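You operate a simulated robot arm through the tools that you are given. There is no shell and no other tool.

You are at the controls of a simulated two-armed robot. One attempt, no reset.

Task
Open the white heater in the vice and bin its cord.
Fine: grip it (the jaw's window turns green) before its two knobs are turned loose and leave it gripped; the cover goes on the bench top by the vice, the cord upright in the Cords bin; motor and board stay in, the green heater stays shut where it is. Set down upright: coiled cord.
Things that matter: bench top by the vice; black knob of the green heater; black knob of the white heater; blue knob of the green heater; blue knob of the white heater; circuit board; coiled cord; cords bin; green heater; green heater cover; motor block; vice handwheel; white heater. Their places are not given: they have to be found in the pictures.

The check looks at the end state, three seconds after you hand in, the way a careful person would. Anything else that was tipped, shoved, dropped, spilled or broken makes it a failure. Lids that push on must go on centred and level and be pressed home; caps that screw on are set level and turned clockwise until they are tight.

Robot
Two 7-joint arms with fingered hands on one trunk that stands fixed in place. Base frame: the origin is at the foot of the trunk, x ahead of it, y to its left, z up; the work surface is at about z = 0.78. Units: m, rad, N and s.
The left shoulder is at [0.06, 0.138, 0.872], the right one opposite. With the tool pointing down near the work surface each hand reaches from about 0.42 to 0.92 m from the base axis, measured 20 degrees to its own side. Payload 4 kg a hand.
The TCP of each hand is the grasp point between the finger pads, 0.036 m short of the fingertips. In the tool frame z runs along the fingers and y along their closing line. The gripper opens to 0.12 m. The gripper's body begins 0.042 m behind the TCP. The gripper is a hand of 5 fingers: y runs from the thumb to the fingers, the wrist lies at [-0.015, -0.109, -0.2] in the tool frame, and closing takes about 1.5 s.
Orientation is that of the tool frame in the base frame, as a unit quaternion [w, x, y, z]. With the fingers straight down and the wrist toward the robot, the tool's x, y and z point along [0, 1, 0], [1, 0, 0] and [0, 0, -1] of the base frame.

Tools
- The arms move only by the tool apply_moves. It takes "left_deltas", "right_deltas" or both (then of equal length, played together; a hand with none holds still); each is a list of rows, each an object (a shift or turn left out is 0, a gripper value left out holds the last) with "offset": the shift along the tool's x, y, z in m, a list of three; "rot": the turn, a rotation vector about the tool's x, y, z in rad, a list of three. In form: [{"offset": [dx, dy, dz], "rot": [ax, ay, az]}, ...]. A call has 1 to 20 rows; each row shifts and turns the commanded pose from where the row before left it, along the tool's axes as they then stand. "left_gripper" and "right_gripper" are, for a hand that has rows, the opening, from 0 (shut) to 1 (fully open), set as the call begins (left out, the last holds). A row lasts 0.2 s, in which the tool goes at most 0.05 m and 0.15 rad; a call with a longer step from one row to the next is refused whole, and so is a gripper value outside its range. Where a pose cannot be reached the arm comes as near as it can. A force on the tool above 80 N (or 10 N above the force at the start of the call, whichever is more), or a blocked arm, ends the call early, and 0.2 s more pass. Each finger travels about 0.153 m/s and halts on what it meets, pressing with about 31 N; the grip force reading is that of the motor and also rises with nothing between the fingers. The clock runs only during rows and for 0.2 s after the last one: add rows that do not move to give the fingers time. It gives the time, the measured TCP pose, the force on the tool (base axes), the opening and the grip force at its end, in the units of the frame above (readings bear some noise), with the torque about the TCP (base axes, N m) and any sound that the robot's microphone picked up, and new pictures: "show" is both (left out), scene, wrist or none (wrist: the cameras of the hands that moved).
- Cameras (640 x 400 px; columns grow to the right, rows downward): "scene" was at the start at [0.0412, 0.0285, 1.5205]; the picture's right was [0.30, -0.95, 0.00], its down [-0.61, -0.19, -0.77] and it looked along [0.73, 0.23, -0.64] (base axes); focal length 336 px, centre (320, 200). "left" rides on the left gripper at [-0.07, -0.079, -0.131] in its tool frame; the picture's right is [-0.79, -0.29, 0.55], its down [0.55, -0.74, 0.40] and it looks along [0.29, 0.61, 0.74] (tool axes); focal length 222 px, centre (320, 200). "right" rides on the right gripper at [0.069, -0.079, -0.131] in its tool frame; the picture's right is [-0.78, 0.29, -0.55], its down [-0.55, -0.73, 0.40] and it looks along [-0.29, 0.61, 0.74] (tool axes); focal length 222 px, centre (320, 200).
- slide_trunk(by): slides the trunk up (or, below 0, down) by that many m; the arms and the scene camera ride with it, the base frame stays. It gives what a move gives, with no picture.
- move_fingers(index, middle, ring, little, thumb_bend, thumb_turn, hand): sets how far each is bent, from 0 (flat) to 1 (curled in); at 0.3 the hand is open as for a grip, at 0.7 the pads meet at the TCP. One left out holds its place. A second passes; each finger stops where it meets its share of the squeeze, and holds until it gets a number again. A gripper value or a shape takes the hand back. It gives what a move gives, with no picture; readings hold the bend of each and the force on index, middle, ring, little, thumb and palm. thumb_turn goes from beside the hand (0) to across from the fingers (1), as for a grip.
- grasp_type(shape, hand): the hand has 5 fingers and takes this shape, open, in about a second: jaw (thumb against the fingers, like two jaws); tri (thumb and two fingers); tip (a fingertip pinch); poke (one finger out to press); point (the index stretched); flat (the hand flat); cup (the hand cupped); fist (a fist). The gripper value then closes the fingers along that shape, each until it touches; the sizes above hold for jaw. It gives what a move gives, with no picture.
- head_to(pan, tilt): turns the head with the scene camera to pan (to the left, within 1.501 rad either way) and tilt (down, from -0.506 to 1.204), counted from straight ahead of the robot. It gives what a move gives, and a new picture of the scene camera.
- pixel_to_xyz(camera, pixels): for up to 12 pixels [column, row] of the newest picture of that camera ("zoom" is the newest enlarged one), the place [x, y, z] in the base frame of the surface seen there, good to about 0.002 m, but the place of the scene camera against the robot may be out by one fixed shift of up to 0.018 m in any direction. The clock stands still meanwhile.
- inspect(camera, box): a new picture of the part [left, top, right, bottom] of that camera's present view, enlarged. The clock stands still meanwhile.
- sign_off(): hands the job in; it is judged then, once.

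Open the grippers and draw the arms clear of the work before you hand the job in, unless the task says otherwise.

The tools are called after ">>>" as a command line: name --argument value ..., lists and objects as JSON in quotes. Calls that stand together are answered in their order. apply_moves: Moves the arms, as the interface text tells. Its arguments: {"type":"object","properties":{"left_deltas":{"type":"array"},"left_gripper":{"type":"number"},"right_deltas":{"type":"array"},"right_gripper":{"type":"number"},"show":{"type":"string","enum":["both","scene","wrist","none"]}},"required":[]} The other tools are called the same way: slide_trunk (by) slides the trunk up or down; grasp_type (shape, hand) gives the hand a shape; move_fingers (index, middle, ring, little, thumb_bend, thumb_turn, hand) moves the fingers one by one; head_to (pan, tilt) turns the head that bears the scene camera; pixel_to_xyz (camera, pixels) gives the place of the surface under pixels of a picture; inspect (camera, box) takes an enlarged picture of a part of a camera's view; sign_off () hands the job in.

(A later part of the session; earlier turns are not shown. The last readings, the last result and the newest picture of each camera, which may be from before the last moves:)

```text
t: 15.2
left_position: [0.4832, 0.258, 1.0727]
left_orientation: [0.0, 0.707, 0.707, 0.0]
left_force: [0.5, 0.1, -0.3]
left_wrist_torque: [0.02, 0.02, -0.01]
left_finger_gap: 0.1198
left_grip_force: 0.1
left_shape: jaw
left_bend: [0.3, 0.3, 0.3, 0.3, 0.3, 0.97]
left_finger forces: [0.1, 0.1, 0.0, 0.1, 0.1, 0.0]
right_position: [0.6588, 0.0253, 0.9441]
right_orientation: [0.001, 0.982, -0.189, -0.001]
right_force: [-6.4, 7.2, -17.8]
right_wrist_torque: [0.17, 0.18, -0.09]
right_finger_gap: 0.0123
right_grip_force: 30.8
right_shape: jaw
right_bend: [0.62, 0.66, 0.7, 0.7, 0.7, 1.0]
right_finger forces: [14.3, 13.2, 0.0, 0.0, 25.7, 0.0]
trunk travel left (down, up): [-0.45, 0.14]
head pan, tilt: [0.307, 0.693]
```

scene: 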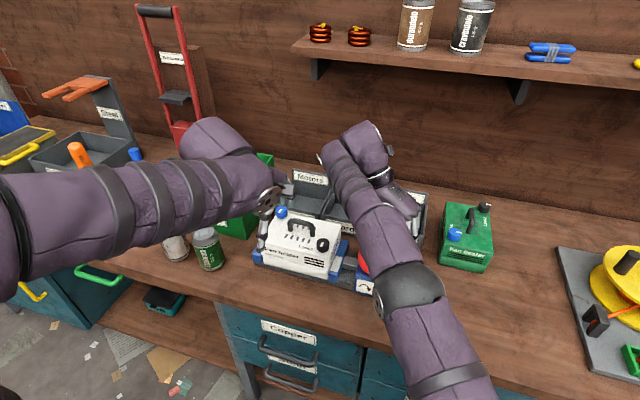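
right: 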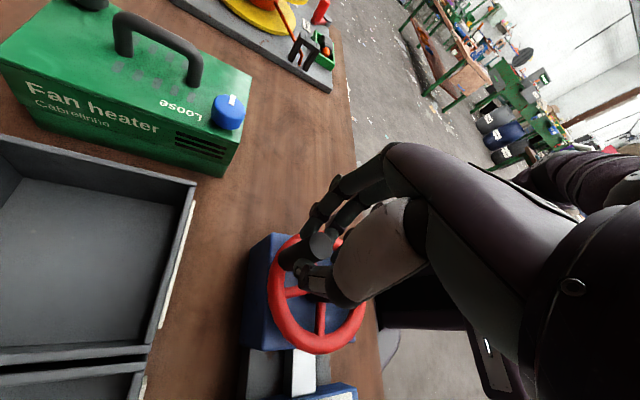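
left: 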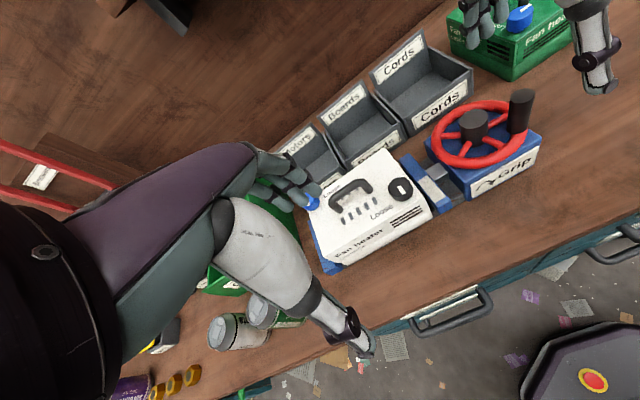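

The crank turned along smoothly to (0.659,0.025). I check the jaw's window in the scene picture near (348,255).

>>> inspect --camera "scene" --box '[290, 200, 410, 300]'

>>> inspect --camera "left" --box '[340, 100, 540, 240]'

```text
4.00 times, centred on (350, 250) of scene
```

zoom: 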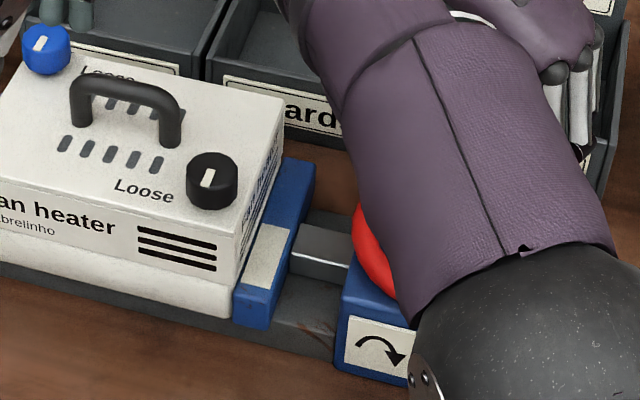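

```text
2.86 times, centred on (440, 170) of left
```

zoom: 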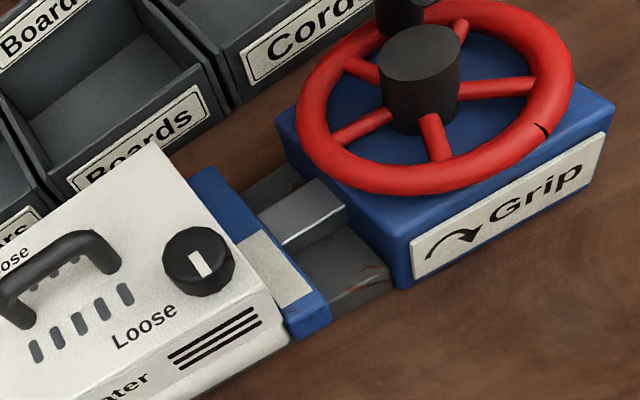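

The window is still pale, so I keep turning clockwise with six more steps.

>>> apply_moves --right_deltas '[{"offset": [-0.0009, 0.0069, 0], "rot": [0, 0, 0.15]}, {"offset": [-0.0009, 0.0069, 0], "rot": [0, 0, 0.15]}, {"offset": [-0.0009, 0.0069, 0], "rot": [0, 0, 0.15]}, {"offset": [-0.0009, 0.0069, 0], "rot": [0, 0, 0.15]}, {}]'

```text
t: 16.4
left_position: [0.4826, 0.2569, 1.0729]
left_orientation: [0.0, 0.707, 0.708, 0.001]
left_force: [0.4, -0.1, -0.8]
left_wrist_torque: [0.0, -0.01, 0.0]
left_finger_gap: 0.1198
left_grip_force: 0.0
left_shape: jaw
left_bend: [0.3, 0.3, 0.3, 0.3, 0.3, 0.97]
left_finger forces: [0.0, 0.0, 0.0, 0.0, 0.0, 0.0]
right_position: [0.622, -0.0204, 0.963]
right_orientation: [0.0, 0.922, -0.387, 0.002]
right_force: [0.6, 0.5, 0.3]
right_wrist_torque: [-0.01, 0.01, -0.01]
right_finger_gap: 0.0079
right_grip_force: 31.0
right_shape: jaw
right_bend: [0.73, 0.71, 0.7, 0.7, 0.74, 1.0]
right_finger forces: [0.0, 0.0, 0.1, 0.1, 0.0, 0.1]
right hand out of reach, approached as far as the arm can: row 1, 2, 3
trunk travel left (down, up): [-0.45, 0.14]
head pan, tilt: [0.307, 0.693]
```

scene: 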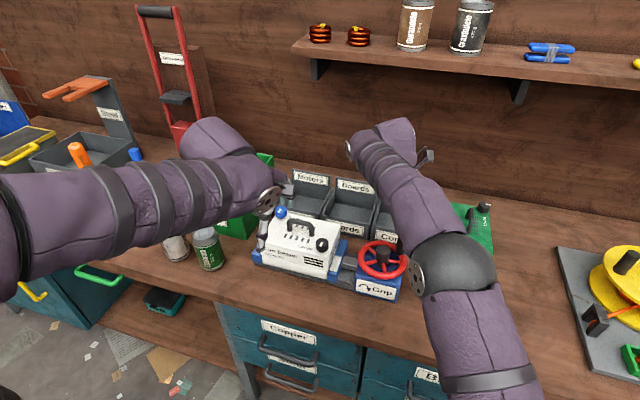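
right: 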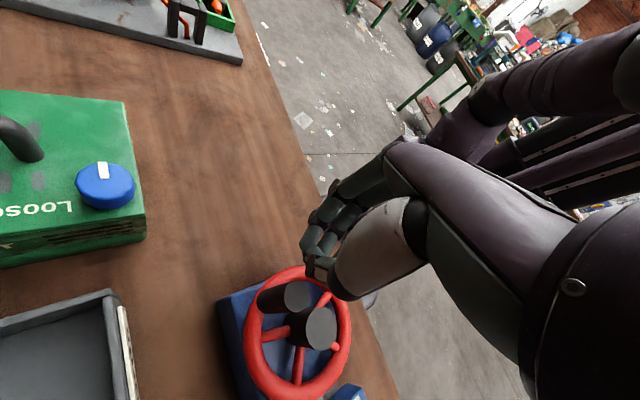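

The hand ran out of wrist range and came off the crank; the wheel keeps its place. I rise straight up and unwind the wrist.

>>> apply_moves --right_deltas '[{"offset": [0, 0, -0.03]}, {"offset": [0, 0, -0.03]}, {"rot": [0, 0, -0.15]}, {"rot": [0, 0, -0.15]}, {"rot": [0, 0, -0.15]}, {"rot": [0, 0, -0.15]}, {"rot": [0, 0, -0.15]}, {"rot": [0, 0, -0.15]}, {"rot": [0, 0, -0.15]}, {"rot": [0, 0, -0.15]}, {"rot": [0, 0, -0.15]}, {"rot": [0, 0, -0.15]}, {"rot": [0, 0, -0.15]}, {"rot": [0, 0, -0.15]}, {"rot": [0, 0, -0.15]}, {"rot": [0, 0, -0.15]}, {"rot": [0, 0, -0.15]}, {"rot": [0, 0, -0.15]}, {}]' --right_gripper 0.6

```text
t: 20.4
left_position: [0.4826, 0.257, 1.0726]
left_orientation: [0.0, 0.707, 0.707, 0.0]
left_force: [0.3, 0.1, -0.5]
left_wrist_torque: [0.0, -0.04, -0.03]
left_finger_gap: 0.1201
left_grip_force: 0.0
left_shape: jaw
left_bend: [0.3, 0.3, 0.3, 0.3, 0.3, 0.97]
left_finger forces: [0.0, 0.0, 0.0, 0.0, 0.1, 0.0]
right_position: [0.621, -0.0209, 0.9756]
right_orientation: [0.001, 0.694, 0.72, 0.002]
right_force: [0.7, -0.7, 0.0]
right_wrist_torque: [-0.01, 0.01, -0.02]
right_finger_gap: 0.0715
right_grip_force: 0.0
right_shape: jaw
right_bend: [0.38, 0.42, 0.4, 0.65, 0.48, 1.0]
right_finger forces: [0.0, 0.1, 0.0, 0.0, 0.0, 0.1]
right hand out of reach, approached as far as the arm can: row 1, 2
trunk travel left (down, up): [-0.45, 0.14]
head pan, tilt: [0.307, 0.693]
```

scene: 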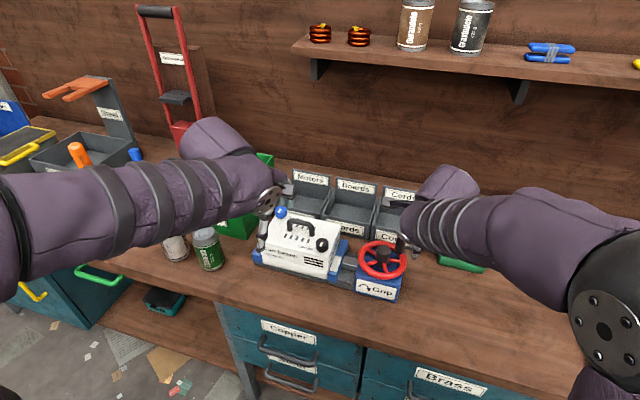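
right: 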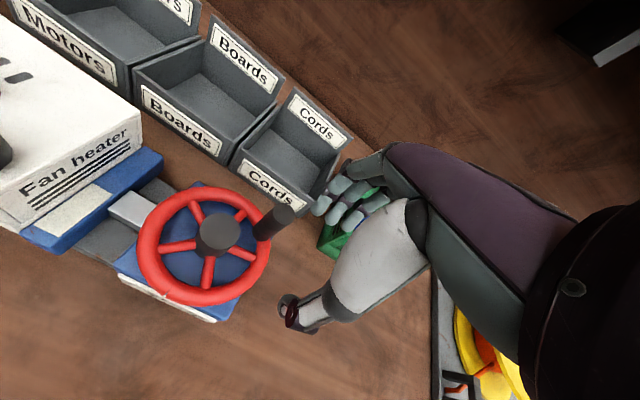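

Unwound. The crank top is now at about (285,216) in the right picture; I measure it and the window.

>>> pixel_to_xyz --camera "right" --pixels '[[284, 214], [278, 218], [289, 214], [216, 230], [85, 205], [281, 212]]'

>>> inspect --camera "right" --box '[0, 120, 320, 320]'

```text
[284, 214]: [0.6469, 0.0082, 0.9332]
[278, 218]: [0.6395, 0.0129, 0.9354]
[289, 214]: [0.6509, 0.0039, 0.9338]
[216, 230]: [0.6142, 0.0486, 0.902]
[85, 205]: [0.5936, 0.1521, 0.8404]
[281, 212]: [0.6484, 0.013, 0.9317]
```

```text
2.00 times, centred on (160, 220) of right
```

zoom: 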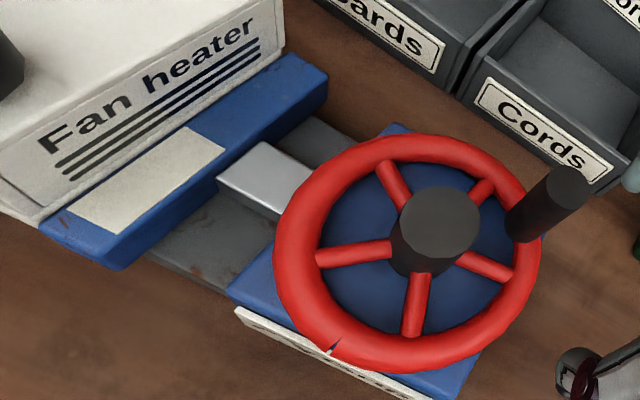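

The crank is at (0.647,0.009), so 274 degrees turned so far. I rise a little, go over the crank, pre-rotate the hand back 0.6 rad to have range, and check.

>>> apply_moves --right_deltas '[{"offset": [0, 0, -0.025]}, {"offset": [0.0145, 0.01355, 0]}, {"offset": [0.0145, 0.01355, 0]}, {"rot": [0, 0, -0.15]}, {"rot": [0, 0, -0.15]}, {"rot": [0, 0, -0.15]}, {"rot": [0, 0, -0.15]}, {}]' --right_gripper 0.6

```text
t: 22.2
left_position: [0.4821, 0.256, 1.0735]
left_orientation: [-0.001, 0.707, 0.707, 0.001]
left_force: [-0.2, -0.4, -0.2]
left_wrist_torque: [0.0, 0.02, 0.02]
left_finger_gap: 0.1198
left_grip_force: 0.2
left_shape: jaw
left_bend: [0.3, 0.3, 0.3, 0.3, 0.3, 0.97]
left_finger forces: [0.1, 0.0, 0.0, 0.1, 0.1, 0.0]
right_position: [0.6454, 0.0085, 1.0003]
right_orientation: [0.002, 0.45, 0.893, 0.002]
right_force: [-0.6, -0.6, 0.1]
right_wrist_torque: [0.01, 0.01, 0.03]
right_finger_gap: 0.0719
right_grip_force: 0.0
right_shape: jaw
right_bend: [0.38, 0.42, 0.4, 0.65, 0.48, 1.0]
right_finger forces: [0.0, 0.0, 0.1, 0.0, 0.0, 0.1]
trunk travel left (down, up): [-0.45, 0.14]
head pan, tilt: [0.307, 0.693]
```

scene: 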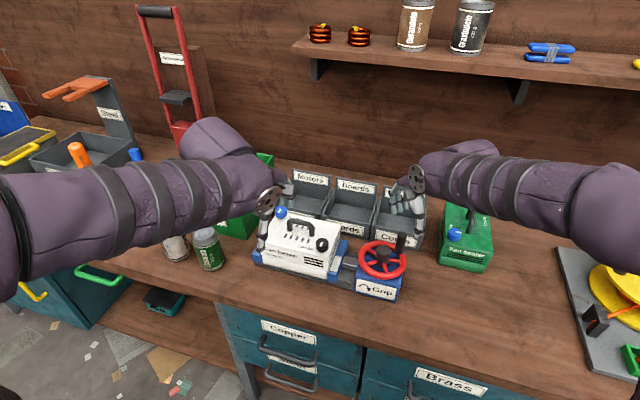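
right: 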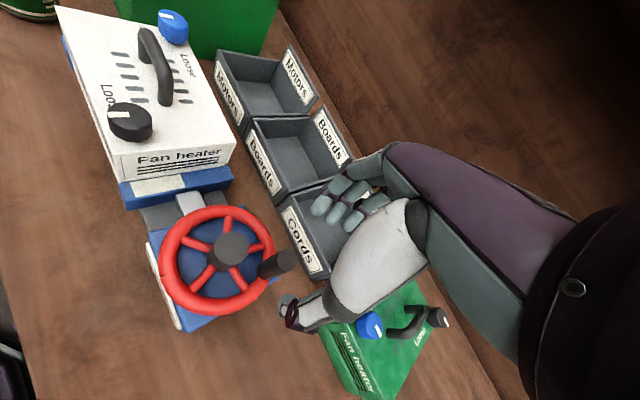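

I verify crank centre from this view, about (286,260).

>>> pixel_to_xyz --camera "right" --pixels '[[286, 260], [281, 258], [291, 262], [284, 266], [288, 254], [232, 247]]'

>>> inspect --camera "right" --box '[40, 0, 300, 220]'

```text
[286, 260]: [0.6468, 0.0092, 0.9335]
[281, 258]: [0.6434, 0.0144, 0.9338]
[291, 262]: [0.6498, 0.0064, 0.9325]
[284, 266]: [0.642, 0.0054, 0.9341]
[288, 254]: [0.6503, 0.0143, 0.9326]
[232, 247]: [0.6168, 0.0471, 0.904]
```

```text
1.82 times, centred on (170, 110) of right
```

zoom: 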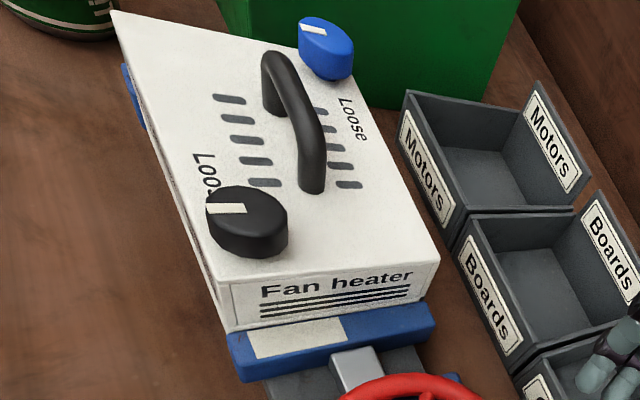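

Crank centre (0.6465,0.010) is under the TCP. I descend and then close.

>>> apply_moves --right_deltas '[{"offset": [0.0006, 0.0017, 0.019]}, {"offset": [0, 0, 0.019]}, {"offset": [0, 0, 0.017]}, {}]' --right_gripper 0.6 --show "none"

>>> apply_moves --right_deltas '[{}, {}, {}, {}, {}, {}]' --right_gripper 0.0 --show "wrist"

```text
t: 23.2
left_position: [0.4815, 0.2564, 1.0735]
left_orientation: [-0.001, 0.707, 0.707, -0.001]
left_force: [-0.4, 0.4, -0.1]
left_wrist_torque: [0.02, 0.02, -0.01]
left_finger_gap: 0.12
left_grip_force: 0.1
left_shape: jaw
left_bend: [0.3, 0.3, 0.3, 0.3, 0.3, 0.97]
left_finger forces: [0.1, 0.0, 0.0, 0.1, 0.0, 0.1]
right_position: [0.6488, 0.0096, 0.9466]
right_orientation: [0.001, 0.451, 0.892, 0.001]
right_force: [0.1, 0.1, -1.0]
right_wrist_torque: [-0.01, -0.02, -0.03]
right_finger_gap: 0.0719
right_grip_force: 0.1
right_shape: jaw
right_bend: [0.38, 0.42, 0.4, 0.65, 0.48, 1.0]
right_finger forces: [0.0, 0.0, 0.1, 0.1, 0.0, 0.0]
trunk travel left (down, up): [-0.45, 0.14]
head pan, tilt: [0.307, 0.693]
```

```text
t: 24.6
left_position: [0.4821, 0.2571, 1.0723]
left_orientation: [0.0, 0.707, 0.707, 0.0]
left_force: [-0.6, -0.2, 0.7]
left_wrist_torque: [0.0, -0.02, 0.02]
left_finger_gap: 0.1198
left_grip_force: 0.0
left_shape: jaw
left_bend: [0.3, 0.3, 0.3, 0.3, 0.3, 0.97]
left_finger forces: [0.0, 0.0, 0.0, 0.1, 0.0, 0.1]
right_position: [0.6481, 0.0092, 0.9461]
right_orientation: [0.0, 0.452, 0.892, 0.0]
right_force: [-2.4, -0.8, -2.2]
right_wrist_torque: [0.01, 0.0, 0.01]
right_finger_gap: 0.0134
right_grip_force: 31.7
right_shape: jaw
right_bend: [0.63, 0.68, 0.7, 0.69, 0.71, 1.0]
right_finger forces: [16.2, 7.7, 0.0, 0.0, 26.8, 0.0]
trunk travel left (down, up): [-0.45, 0.14]
head pan, tilt: [0.307, 0.693]
```

right: 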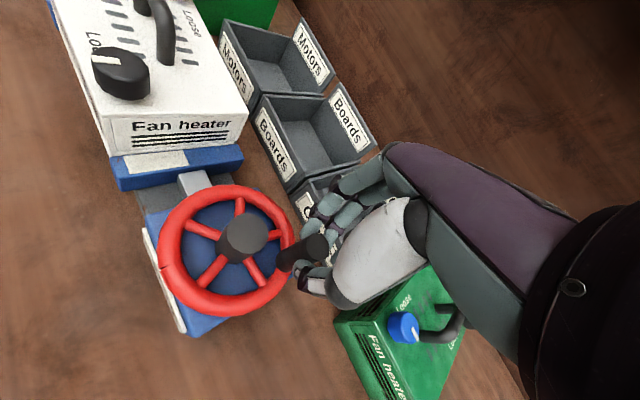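

The crank is held again. I turn it with the hand a further 52 degrees clockwise.

>>> apply_moves --right_deltas '[{"offset": [-0.0001, -0.0072, 0], "rot": [0, 0, 0.15]}, {"offset": [-0.0001, -0.0072, 0], "rot": [0, 0, 0.15]}, {"offset": [-0.0001, -0.0072, 0], "rot": [0, 0, 0.15]}, {"offset": [-0.0001, -0.0072, 0], "rot": [0, 0, 0.15]}, {"offset": [-0.0001, -0.0072, 0], "rot": [0, 0, 0.15]}, {"offset": [-0.0001, -0.0072, 0], "rot": [0, 0, 0.15]}, {}]'

```text
t: 26.2
left_position: [0.4826, 0.258, 1.0735]
left_orientation: [0.0, 0.707, 0.708, -0.001]
left_force: [0.5, 0.0, -0.2]
left_wrist_torque: [-0.01, 0.01, 0.02]
left_finger_gap: 0.1195
left_grip_force: 0.0
left_shape: jaw
left_bend: [0.3, 0.3, 0.3, 0.3, 0.3, 0.97]
left_finger forces: [0.1, 0.0, 0.1, 0.1, 0.0, 0.1]
right_position: [0.6118, 0.0009, 0.9453]
right_orientation: [0.002, 0.794, 0.608, 0.006]
right_force: [25.6, 4.5, 10.9]
right_wrist_torque: [0.36, -1.29, 0.3]
right_finger_gap: 0.0096
right_grip_force: 31.3
right_shape: jaw
right_bend: [0.53, 0.68, 0.7, 0.69, 0.76, 1.0]
right_finger forces: [37.8, 10.5, 0.0, 0.1, 11.7, 0.0]
trunk travel left (down, up): [-0.45, 0.14]
head pan, tilt: [0.307, 0.693]
```

scene: 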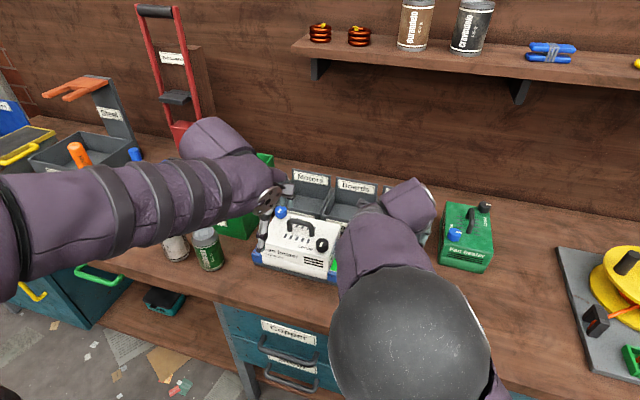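
right: 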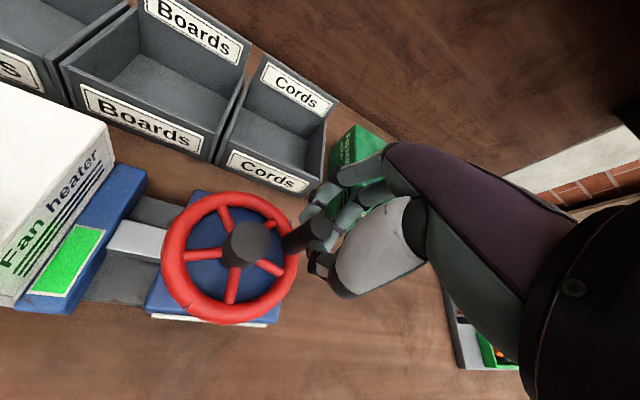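

The window has turned green at (70,262) and the wheel now resists (25 N). I stop here, open the hand and lift straight up.

>>> apply_moves --right_deltas '[{}, {}, {}, {}, {}, {"offset": [0, 0, -0.03]}, {"offset": [0, 0, -0.03]}, {"offset": [0, 0, -0.03]}, {"offset": [-0.02, -0.01, -0.03]}, {"offset": [-0.03, -0.01, 0]}, {}]' --right_gripper 0.7

```text
t: 28.6
left_position: [0.4829, 0.2577, 1.0734]
left_orientation: [0.0, 0.706, 0.708, 0.0]
left_force: [-0.2, -0.1, 0.2]
left_wrist_torque: [0.01, 0.0, -0.02]
left_finger_gap: 0.1199
left_grip_force: 0.0
left_shape: jaw
left_bend: [0.3, 0.3, 0.3, 0.3, 0.3, 0.97]
left_finger forces: [0.0, 0.0, 0.1, 0.0, 0.0, 0.0]
right_position: [0.5727, -0.0457, 1.0664]
right_orientation: [0.001, 0.794, 0.607, 0.001]
right_force: [-0.9, -0.5, -0.2]
right_wrist_torque: [0.05, 0.0, 0.01]
right_finger_gap: 0.0839
right_grip_force: 0.0
right_shape: jaw
right_bend: [0.35, 0.38, 0.37, 0.59, 0.42, 0.99]
right_finger forces: [0.0, 0.1, 0.0, 0.0, 0.1, 0.0]
trunk travel left (down, up): [-0.45, 0.14]
head pan, tilt: [0.307, 0.693]
```

scene: 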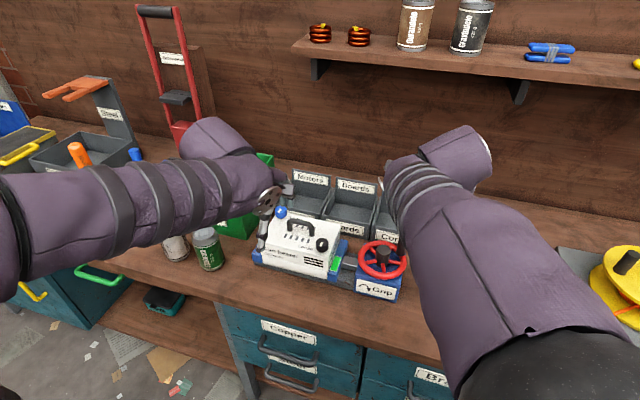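
right: 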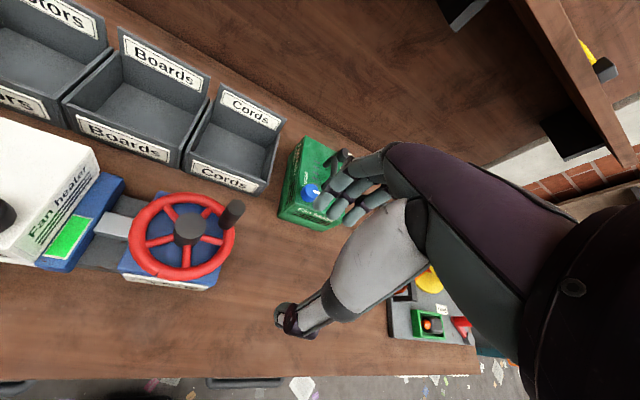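

The window stays green at (67,237) with the hand off. I draw the right hand aside and bring the left hand lower to look closely at the black knob and its marking.

>>> apply_moves --right_deltas '[{"rot": [0, 0, -0.135]}, {"rot": [0, 0, -0.135]}, {"offset": [-0.04, -0.01, -0.01]}, {"offset": [-0.04, -0.01, -0.01]}, {"offset": [-0.04, -0.01, -0.01]}, {"offset": [-0.04, -0.01, -0.01]}, {}]' --left_deltas '[{}, {}, {"offset": [-0.022, -0.001, 0.018]}, {"offset": [-0.022, -0.001, 0.018]}, {"offset": [-0.022, -0.001, 0.018]}, {"offset": [-0.022, 0, 0.018]}, {}]'

```text
t: 30.2
left_position: [0.4818, 0.1678, 1.0003]
left_orientation: [0.0, 0.707, 0.707, 0.0]
left_force: [-0.4, 0.6, -0.3]
left_wrist_torque: [0.01, 0.0, 0.02]
left_finger_gap: 0.1196
left_grip_force: 0.1
left_shape: jaw
left_bend: [0.3, 0.3, 0.3, 0.3, 0.3, 0.97]
left_finger forces: [0.0, 0.0, 0.0, 0.0, 0.0, 0.0]
right_position: [0.5347, -0.2053, 1.1046]
right_orientation: [0.001, 0.706, 0.709, 0.0]
right_force: [0.0, 0.3, 0.6]
right_wrist_torque: [-0.03, -0.01, 0.03]
right_finger_gap: 0.0839
right_grip_force: 0.1
right_shape: jaw
right_bend: [0.35, 0.38, 0.37, 0.59, 0.42, 0.99]
right_finger forces: [0.0, 0.0, 0.1, 0.1, 0.1, 0.0]
trunk travel left (down, up): [-0.45, 0.14]
head pan, tilt: [0.307, 0.693]
```

scene: 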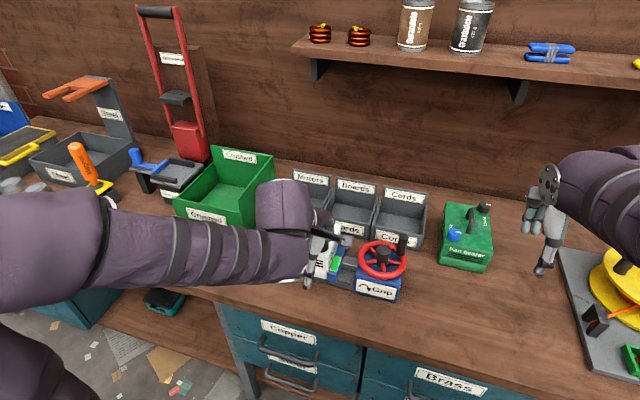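
right: 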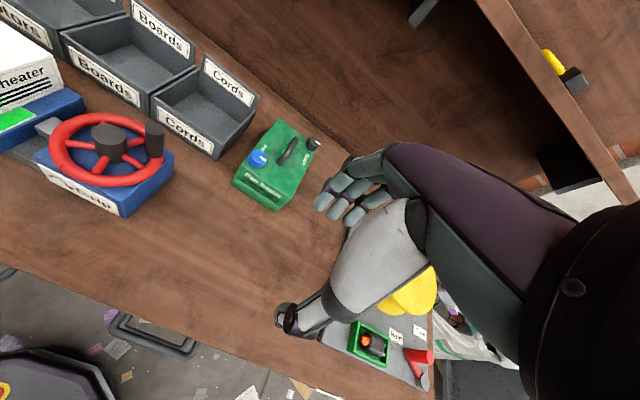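
left: 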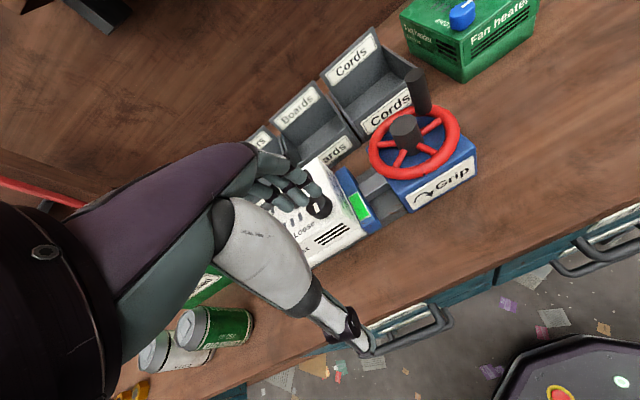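

The left fingers block the view, so I draw the left hand away to the left side and bring the right hand over the front of the black knob to look and measure.

>>> apply_moves --left_deltas '[{"offset": [0.042, 0.01, -0.02]}, {"offset": [0.042, 0.014, -0.016]}, {"offset": [0.042, 0.014, -0.016]}, {"offset": [0.042, 0.014, -0.016]}, {"offset": [0.042, 0.014, -0.012]}, {}, {}, {}, {}]' --right_deltas '[{}, {}, {"offset": [0.045, 0, 0.006]}, {"offset": [0.045, 0, 0.006]}, {"offset": [0.045, 0, 0.006]}, {"offset": [0.045, 0, 0.006]}, {"offset": [0.045, 0, 0.006]}, {"offset": [0.045, 0, 0.006]}, {"offset": [0.045, 0, 0.006]}]'

```text
t: 32.2
left_position: [0.5464, 0.3755, 1.0786]
left_orientation: [0.0, 0.707, 0.708, 0.001]
left_force: [0.4, 0.2, -0.4]
left_wrist_torque: [-0.07, -0.02, -0.01]
left_finger_gap: 0.1196
left_grip_force: 0.2
left_shape: jaw
left_bend: [0.3, 0.3, 0.3, 0.3, 0.3, 0.97]
left_finger forces: [0.1, 0.0, 0.0, 0.1, 0.0, 0.1]
right_position: [0.5338, 0.1099, 1.0669]
right_orientation: [0.001, 0.707, 0.708, 0.002]
right_force: [-0.6, -0.3, -0.1]
right_wrist_torque: [0.02, 0.01, 0.0]
right_finger_gap: 0.0841
right_grip_force: 0.0
right_shape: jaw
right_bend: [0.35, 0.38, 0.37, 0.59, 0.42, 0.99]
right_finger forces: [0.1, 0.0, 0.0, 0.0, 0.1, 0.0]
trunk travel left (down, up): [-0.45, 0.14]
head pan, tilt: [0.307, 0.693]
```

scene: 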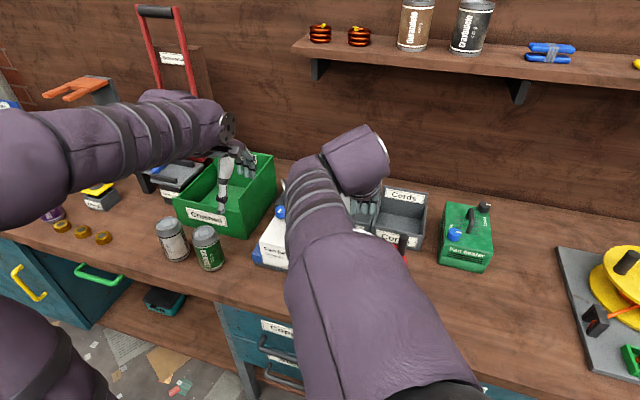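
right: 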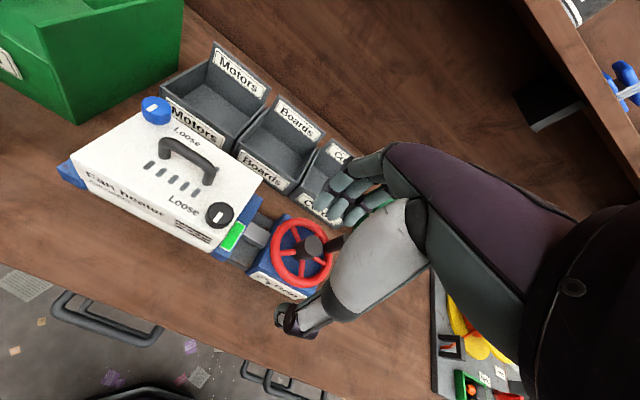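
left: 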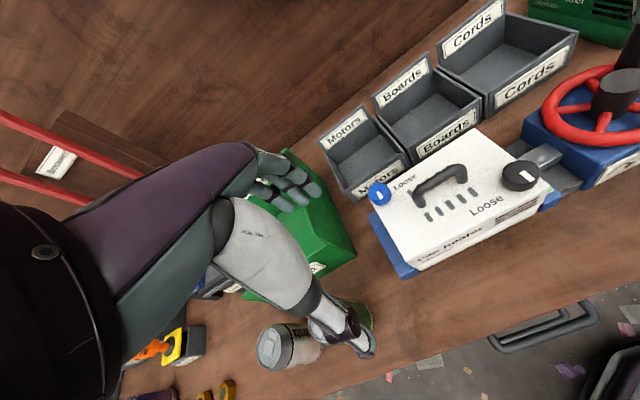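

I now have a clear view of the heater top in both wrist cameras; I zoom in on it and measure knobs and handle ends.

>>> inspect --camera "right" --box '[60, 80, 280, 260]'

>>> inspect --camera "left" --box '[360, 110, 560, 280]'

>>> pixel_to_xyz --camera "right" --pixels '[[220, 214], [155, 108], [166, 141], [212, 165], [190, 153], [227, 206], [206, 218], [233, 235], [262, 188], [76, 158], [200, 248], [143, 113]]'

>>> pixel_to_xyz --camera "left" --pixels '[[379, 195], [520, 176], [419, 195], [463, 172], [440, 180], [480, 128], [550, 184], [418, 268], [372, 212], [505, 178], [370, 195], [389, 192]]'

```text
2.22 times, centred on (170, 170) of right
```

zoom: 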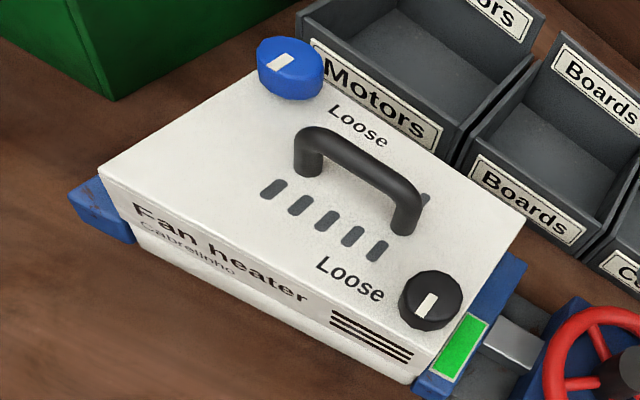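

```text
2.35 times, centred on (460, 195) of left
```

zoom: 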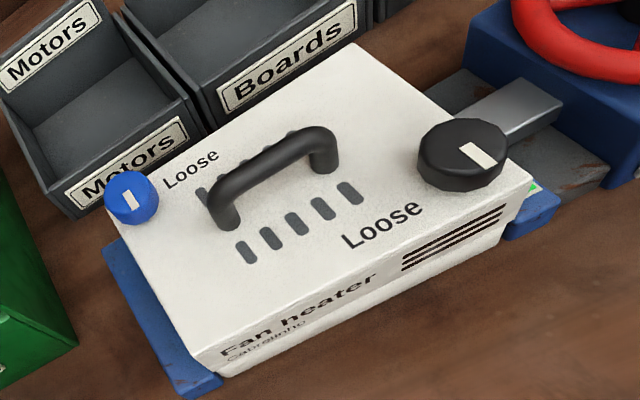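

```text
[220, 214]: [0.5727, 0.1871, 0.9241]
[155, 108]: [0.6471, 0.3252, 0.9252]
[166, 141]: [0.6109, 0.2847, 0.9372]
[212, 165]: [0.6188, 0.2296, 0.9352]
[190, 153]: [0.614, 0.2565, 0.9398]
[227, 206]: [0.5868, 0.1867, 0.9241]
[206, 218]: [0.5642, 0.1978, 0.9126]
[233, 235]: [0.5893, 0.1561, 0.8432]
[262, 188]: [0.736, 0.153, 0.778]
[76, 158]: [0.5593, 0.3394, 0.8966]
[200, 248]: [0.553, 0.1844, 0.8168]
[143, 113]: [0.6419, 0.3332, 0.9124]
```

```text
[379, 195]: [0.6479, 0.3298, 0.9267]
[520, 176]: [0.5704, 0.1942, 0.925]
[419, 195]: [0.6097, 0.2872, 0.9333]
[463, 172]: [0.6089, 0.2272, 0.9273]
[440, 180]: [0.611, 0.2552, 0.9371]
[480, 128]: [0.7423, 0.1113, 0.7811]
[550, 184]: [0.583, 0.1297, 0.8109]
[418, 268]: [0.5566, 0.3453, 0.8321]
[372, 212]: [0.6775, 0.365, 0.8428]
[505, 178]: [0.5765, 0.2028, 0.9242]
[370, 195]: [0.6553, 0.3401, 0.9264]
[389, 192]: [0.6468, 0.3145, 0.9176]
```

The heater shifted a centimetre to the left when gripped: black knob now about (0.574,0.189), blue (0.650,0.327), handle from y 0.22 to 0.29 at x 0.61. I move the left hand further left and the right hand over the black knob, turned 50 degrees clockwise to leave room for a counter-clockwise stroke.

>>> apply_moves --left_deltas '[{"offset": [0.035, 0, -0.01]}, {"offset": [0.035, 0, -0.01]}, {"offset": [0.035, 0, -0.01]}, {}, {}, {}, {}, {}, {}, {}]' --right_deltas '[{"offset": [0.0263, 0.0133, 0.02]}, {"offset": [0.0263, 0.0133, 0.02]}, {"offset": [0.0263, 0.0133, 0.02]}, {"rot": [0, 0, 0.15]}, {"rot": [0, 0, 0.15]}, {"rot": [0, 0, 0.15]}, {"rot": [0, 0, 0.15]}, {"rot": [0, 0, 0.15]}, {"rot": [0, 0, 0.15]}, {}]'

```text
t: 34.4
left_position: [0.5426, 0.4813, 1.1117]
left_orientation: [-0.001, 0.707, 0.707, 0.0]
left_force: [0.4, 0.3, 0.9]
left_wrist_torque: [0.0, -0.01, 0.02]
left_finger_gap: 0.1199
left_grip_force: 0.0
left_shape: jaw
left_bend: [0.3, 0.3, 0.3, 0.3, 0.3, 0.97]
left_finger forces: [0.1, 0.1, 0.1, 0.1, 0.0, 0.0]
right_position: [0.573, 0.19, 1.0036]
right_orientation: [0.0, 0.944, 0.33, 0.002]
right_force: [0.0, 0.9, 0.1]
right_wrist_torque: [-0.03, 0.02, 0.0]
right_finger_gap: 0.0839
right_grip_force: 0.1
right_shape: jaw
right_bend: [0.35, 0.38, 0.37, 0.59, 0.42, 0.99]
right_finger forces: [0.1, 0.1, 0.0, 0.0, 0.1, 0.0]
trunk travel left (down, up): [-0.45, 0.14]
head pan, tilt: [0.307, 0.693]
```

scene: 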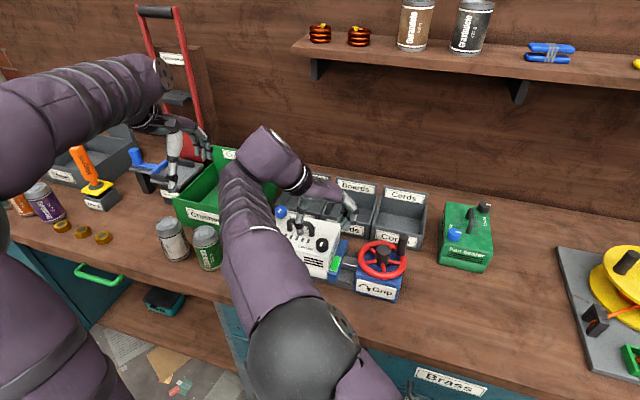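
right: 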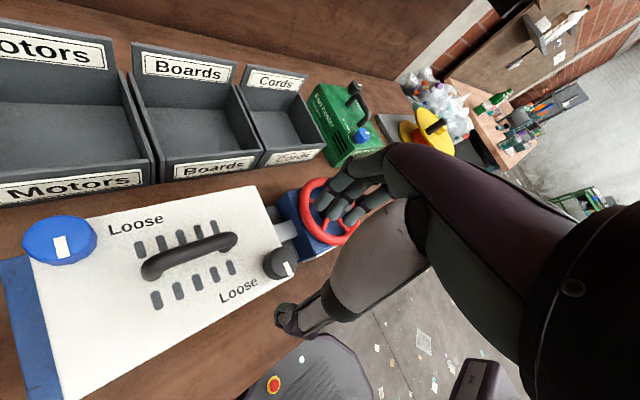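
left: 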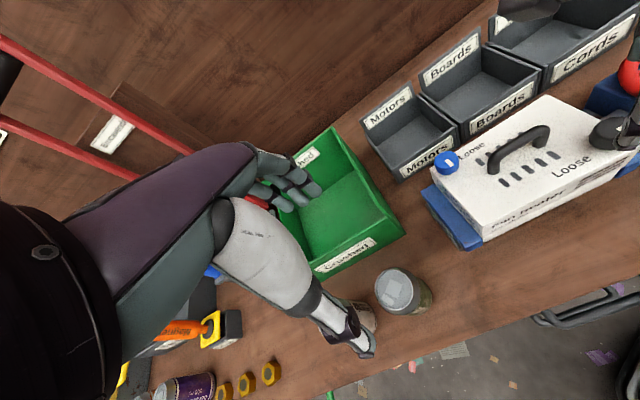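

Reachable. I measure the black knob (283,263) and blue (62,240) again from this closer view.

>>> pixel_to_xyz --camera "right" --pixels '[[280, 262], [272, 262], [289, 262], [280, 252], [283, 273], [62, 240], [189, 255], [286, 267]]'

>>> inspect --camera "right" --box '[220, 210, 340, 310]'

```text
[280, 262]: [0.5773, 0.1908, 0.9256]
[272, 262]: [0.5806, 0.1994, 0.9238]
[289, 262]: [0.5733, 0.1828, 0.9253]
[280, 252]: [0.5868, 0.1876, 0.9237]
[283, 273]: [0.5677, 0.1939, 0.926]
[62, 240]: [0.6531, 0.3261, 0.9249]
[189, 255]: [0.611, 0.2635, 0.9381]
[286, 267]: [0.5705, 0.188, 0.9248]
```

```text
4.00 times, centred on (280, 260) of right
```

zoom: 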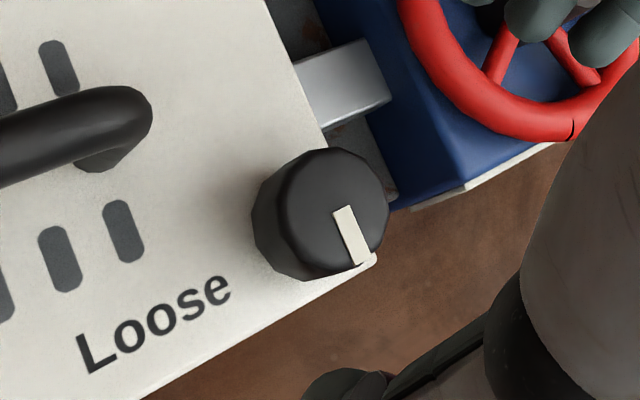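

Knob top centre is (0.577,0.189,0.925), pointer toward the robot. I descend over it with the hand open 0.07 m.

>>> apply_moves --right_deltas '[{"offset": [0.0025, 0.0033, 0.02]}, {"offset": [0, 0, 0.022]}, {"offset": [0, 0, 0.022]}, {}]' --right_gripper 0.6

```text
t: 35.4
left_position: [0.5438, 0.4812, 1.113]
left_orientation: [0.0, 0.707, 0.707, -0.001]
left_force: [0.3, -0.1, -0.5]
left_wrist_torque: [-0.02, 0.02, -0.03]
left_finger_gap: 0.1197
left_grip_force: 0.0
left_shape: jaw
left_bend: [0.3, 0.3, 0.3, 0.3, 0.3, 0.97]
left_finger forces: [0.0, 0.1, 0.1, 0.1, 0.0, 0.0]
right_position: [0.5791, 0.1872, 0.9399]
right_orientation: [0.0, 0.943, 0.332, 0.0]
right_force: [0.0, -0.3, -0.2]
right_wrist_torque: [0.02, 0.02, 0.01]
right_finger_gap: 0.072
right_grip_force: 0.1
right_shape: jaw
right_bend: [0.38, 0.42, 0.4, 0.65, 0.47, 1.0]
right_finger forces: [0.0, 0.0, 0.1, 0.1, 0.1, 0.1]
trunk travel left (down, up): [-0.45, 0.14]
head pan, tilt: [0.307, 0.693]
```

scene: 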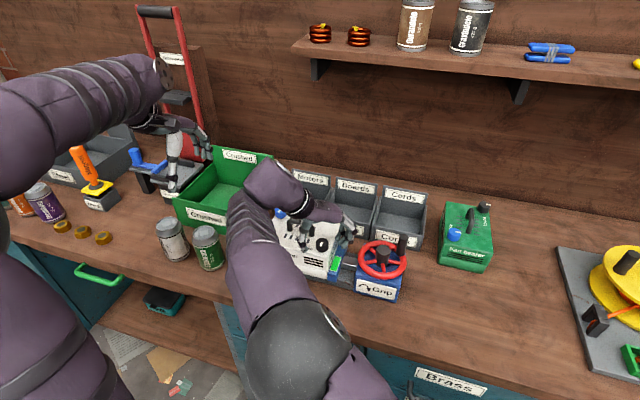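
right: 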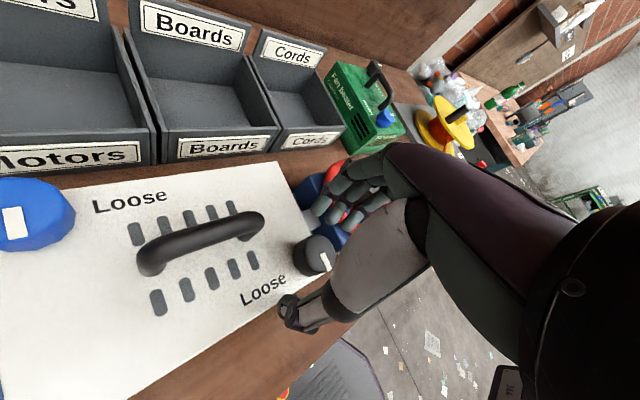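

The knob (316,253) lies between thumb (295,312) and fingers (345,200). I close on it.

>>> apply_moves --right_deltas '[{}, {}, {}, {}, {}, {}]' --right_gripper 0.0 --show "wrist"

```text
t: 36.8
left_position: [0.544, 0.4814, 1.1105]
left_orientation: [0.0, 0.707, 0.708, 0.0]
left_force: [0.1, -0.1, -0.4]
left_wrist_torque: [-0.01, -0.02, 0.03]
left_finger_gap: 0.1197
left_grip_force: 0.1
left_shape: jaw
left_bend: [0.3, 0.3, 0.3, 0.3, 0.3, 0.97]
left_finger forces: [0.1, 0.0, 0.0, 0.1, 0.0, 0.0]
right_position: [0.5791, 0.1909, 0.9391]
right_orientation: [0.001, 0.943, 0.332, 0.001]
right_force: [-1.9, 5.5, -1.0]
right_wrist_torque: [0.12, 0.0, 0.05]
right_finger_gap: 0.0227
right_grip_force: 30.5
right_shape: jaw
right_bend: [0.61, 0.6, 0.67, 0.7, 0.69, 1.0]
right_finger forces: [13.5, 9.3, 0.0, 0.0, 27.5, 0.1]
trunk travel left (down, up): [-0.45, 0.14]
head pan, tilt: [0.307, 0.693]
```

right: 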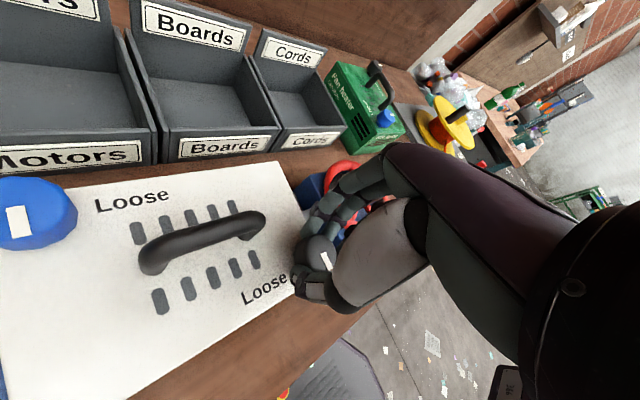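

Firm grip on the black knob. I test a small counter-clockwise turn (0.3 rad) and read the torque.

>>> apply_moves --right_deltas '[{"rot": [0, 0, -0.1]}, {"rot": [0, 0, -0.1]}, {"rot": [0, 0, -0.1]}, {}]' --show "wrist"

```text
t: 37.8
left_position: [0.5436, 0.4806, 1.1116]
left_orientation: [0.0, 0.707, 0.707, 0.0]
left_force: [-0.3, -0.5, 0.5]
left_wrist_torque: [-0.04, -0.01, 0.04]
left_finger_gap: 0.1198
left_grip_force: 0.0
left_shape: jaw
left_bend: [0.3, 0.3, 0.3, 0.3, 0.3, 0.97]
left_finger forces: [0.0, 0.0, 0.1, 0.1, 0.0, 0.0]
right_position: [0.5792, 0.1888, 0.9388]
right_orientation: [0.001, 0.883, 0.47, 0.002]
right_force: [-5.6, 2.6, -1.2]
right_wrist_torque: [0.1, 0.15, -0.06]
right_finger_gap: 0.0225
right_grip_force: 31.3
right_shape: jaw
right_bend: [0.61, 0.62, 0.67, 0.7, 0.7, 0.99]
right_finger forces: [12.8, 8.6, 0.0, 0.1, 27.8, 0.0]
trunk travel left (down, up): [-0.45, 0.14]
head pan, tilt: [0.307, 0.693]
```

right: 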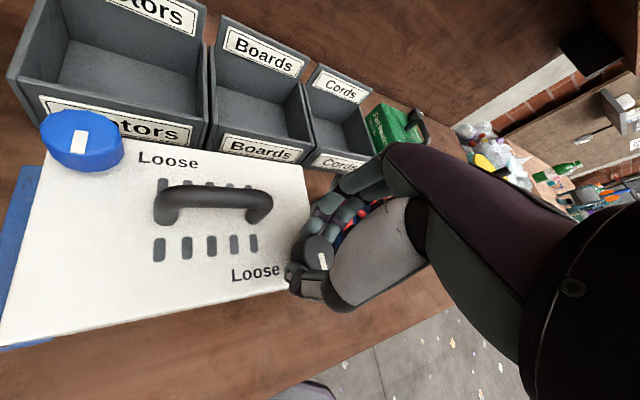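

Torque is small. I zoom on the knob to see whether its pointer turned with the hand.

>>> inspect --camera "right" --box '[280, 200, 360, 300]'

>>> inspect --camera "scene" --box '[270, 200, 370, 290]'

```text
4.00 times, centred on (320, 250) of right
```

zoom: 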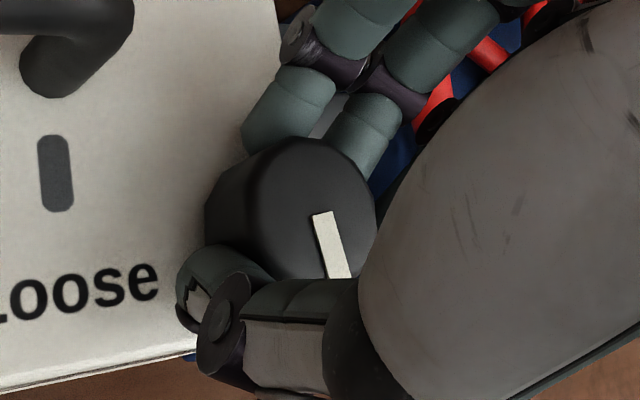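

```text
4.44 times, centred on (320, 245) of scene
```

zoom: 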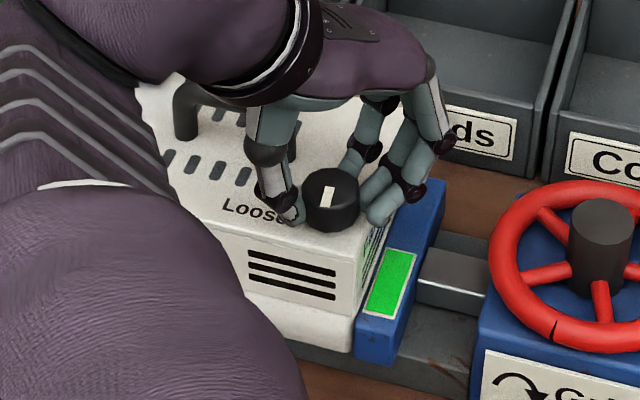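

The pointer kept its angle in the hand's view while the text turned, so the knob turned counter-clockwise freely. I carry on counter-clockwise, watching torque and sounds.

>>> apply_moves --right_deltas '[{"rot": [0, 0, -0.15]}, {"rot": [0, 0, -0.15]}, {"rot": [0, 0, -0.15]}, {"rot": [0, 0, -0.15]}, {"rot": [0, 0, -0.15]}, {"rot": [0, 0, -0.15]}, {}]'

```text
t: 39.4
left_position: [0.5429, 0.4821, 1.1121]
left_orientation: [0.0, 0.707, 0.707, -0.001]
left_force: [-0.7, 0.1, -0.1]
left_wrist_torque: [-0.01, 0.02, -0.02]
left_finger_gap: 0.1195
left_grip_force: 0.0
left_shape: jaw
left_bend: [0.3, 0.3, 0.3, 0.3, 0.3, 0.97]
left_finger forces: [0.0, 0.1, 0.0, 0.1, 0.0, 0.0]
right_position: [0.5779, 0.1893, 0.939]
right_orientation: [0.002, 0.591, 0.807, 0.001]
right_force: [-8.7, 2.6, -2.9]
right_wrist_torque: [0.07, 0.27, -0.05]
right_finger_gap: 0.0216
right_grip_force: 31.1
right_shape: jaw
right_bend: [0.61, 0.64, 0.67, 0.7, 0.7, 0.97]
right_finger forces: [14.5, 7.1, 0.0, 0.0, 29.3, 0.0]
trunk travel left (down, up): [-0.45, 0.14]
head pan, tilt: [0.307, 0.693]
```

scene: 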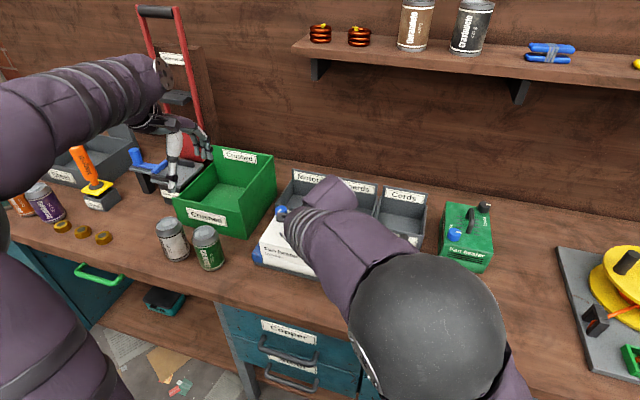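
right: 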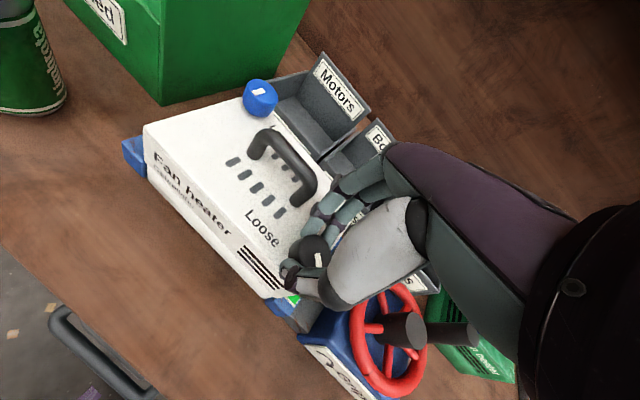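

Still turning freely, about 69 degrees so far. I go on 0.45 rad, careful about the handle near the fingers.

>>> apply_moves --right_deltas '[{"rot": [0, 0, -0.15]}, {"rot": [0, 0, -0.15]}, {"rot": [0, 0, -0.15]}, {}]'

>>> inspect --camera "right" --box '[220, 120, 380, 320]'

```text
t: 40.4
left_position: [0.5425, 0.4807, 1.112]
left_orientation: [0.0, 0.706, 0.708, -0.001]
left_force: [0.1, 0.1, -0.4]
left_wrist_torque: [-0.01, 0.02, -0.01]
left_finger_gap: 0.1198
left_grip_force: 0.1
left_shape: jaw
left_bend: [0.3, 0.3, 0.3, 0.3, 0.3, 0.97]
left_finger forces: [0.0, 0.0, 0.0, 0.0, 0.0, 0.0]
right_position: [0.578, 0.1889, 0.9395]
right_orientation: [0.002, 0.396, 0.918, 0.0]
right_force: [-10.7, 3.2, -3.4]
right_wrist_torque: [0.04, 0.24, -0.07]
right_finger_gap: 0.021
right_grip_force: 30.9
right_shape: jaw
right_bend: [0.61, 0.64, 0.67, 0.7, 0.7, 0.96]
right_finger forces: [16.3, 6.4, 0.0, 0.0, 29.6, 0.1]
trunk travel left (down, up): [-0.45, 0.14]
head pan, tilt: [0.307, 0.693]
```

scene: 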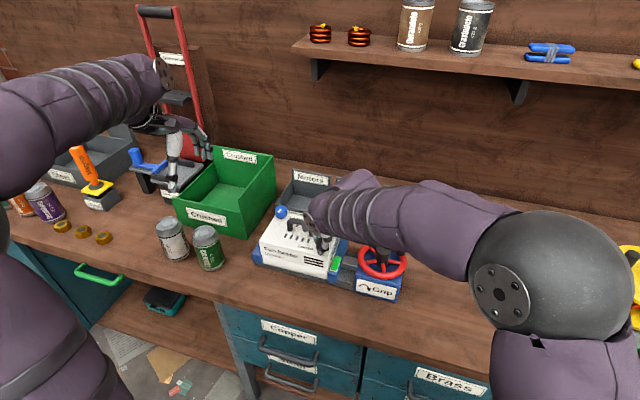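
right: 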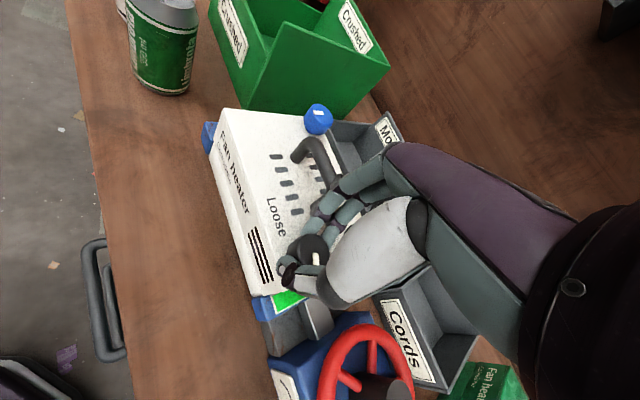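

```text
2.00 times, centred on (300, 220) of right
```

zoom: 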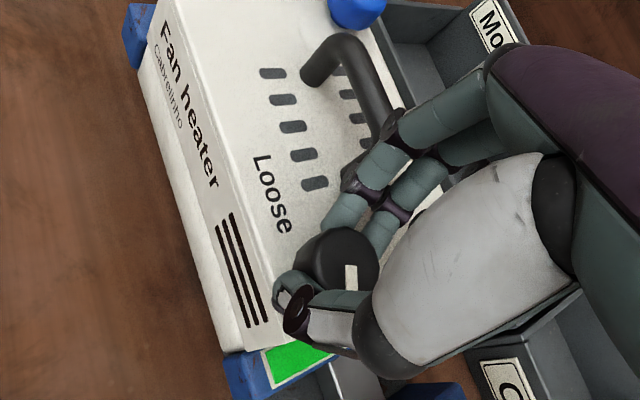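

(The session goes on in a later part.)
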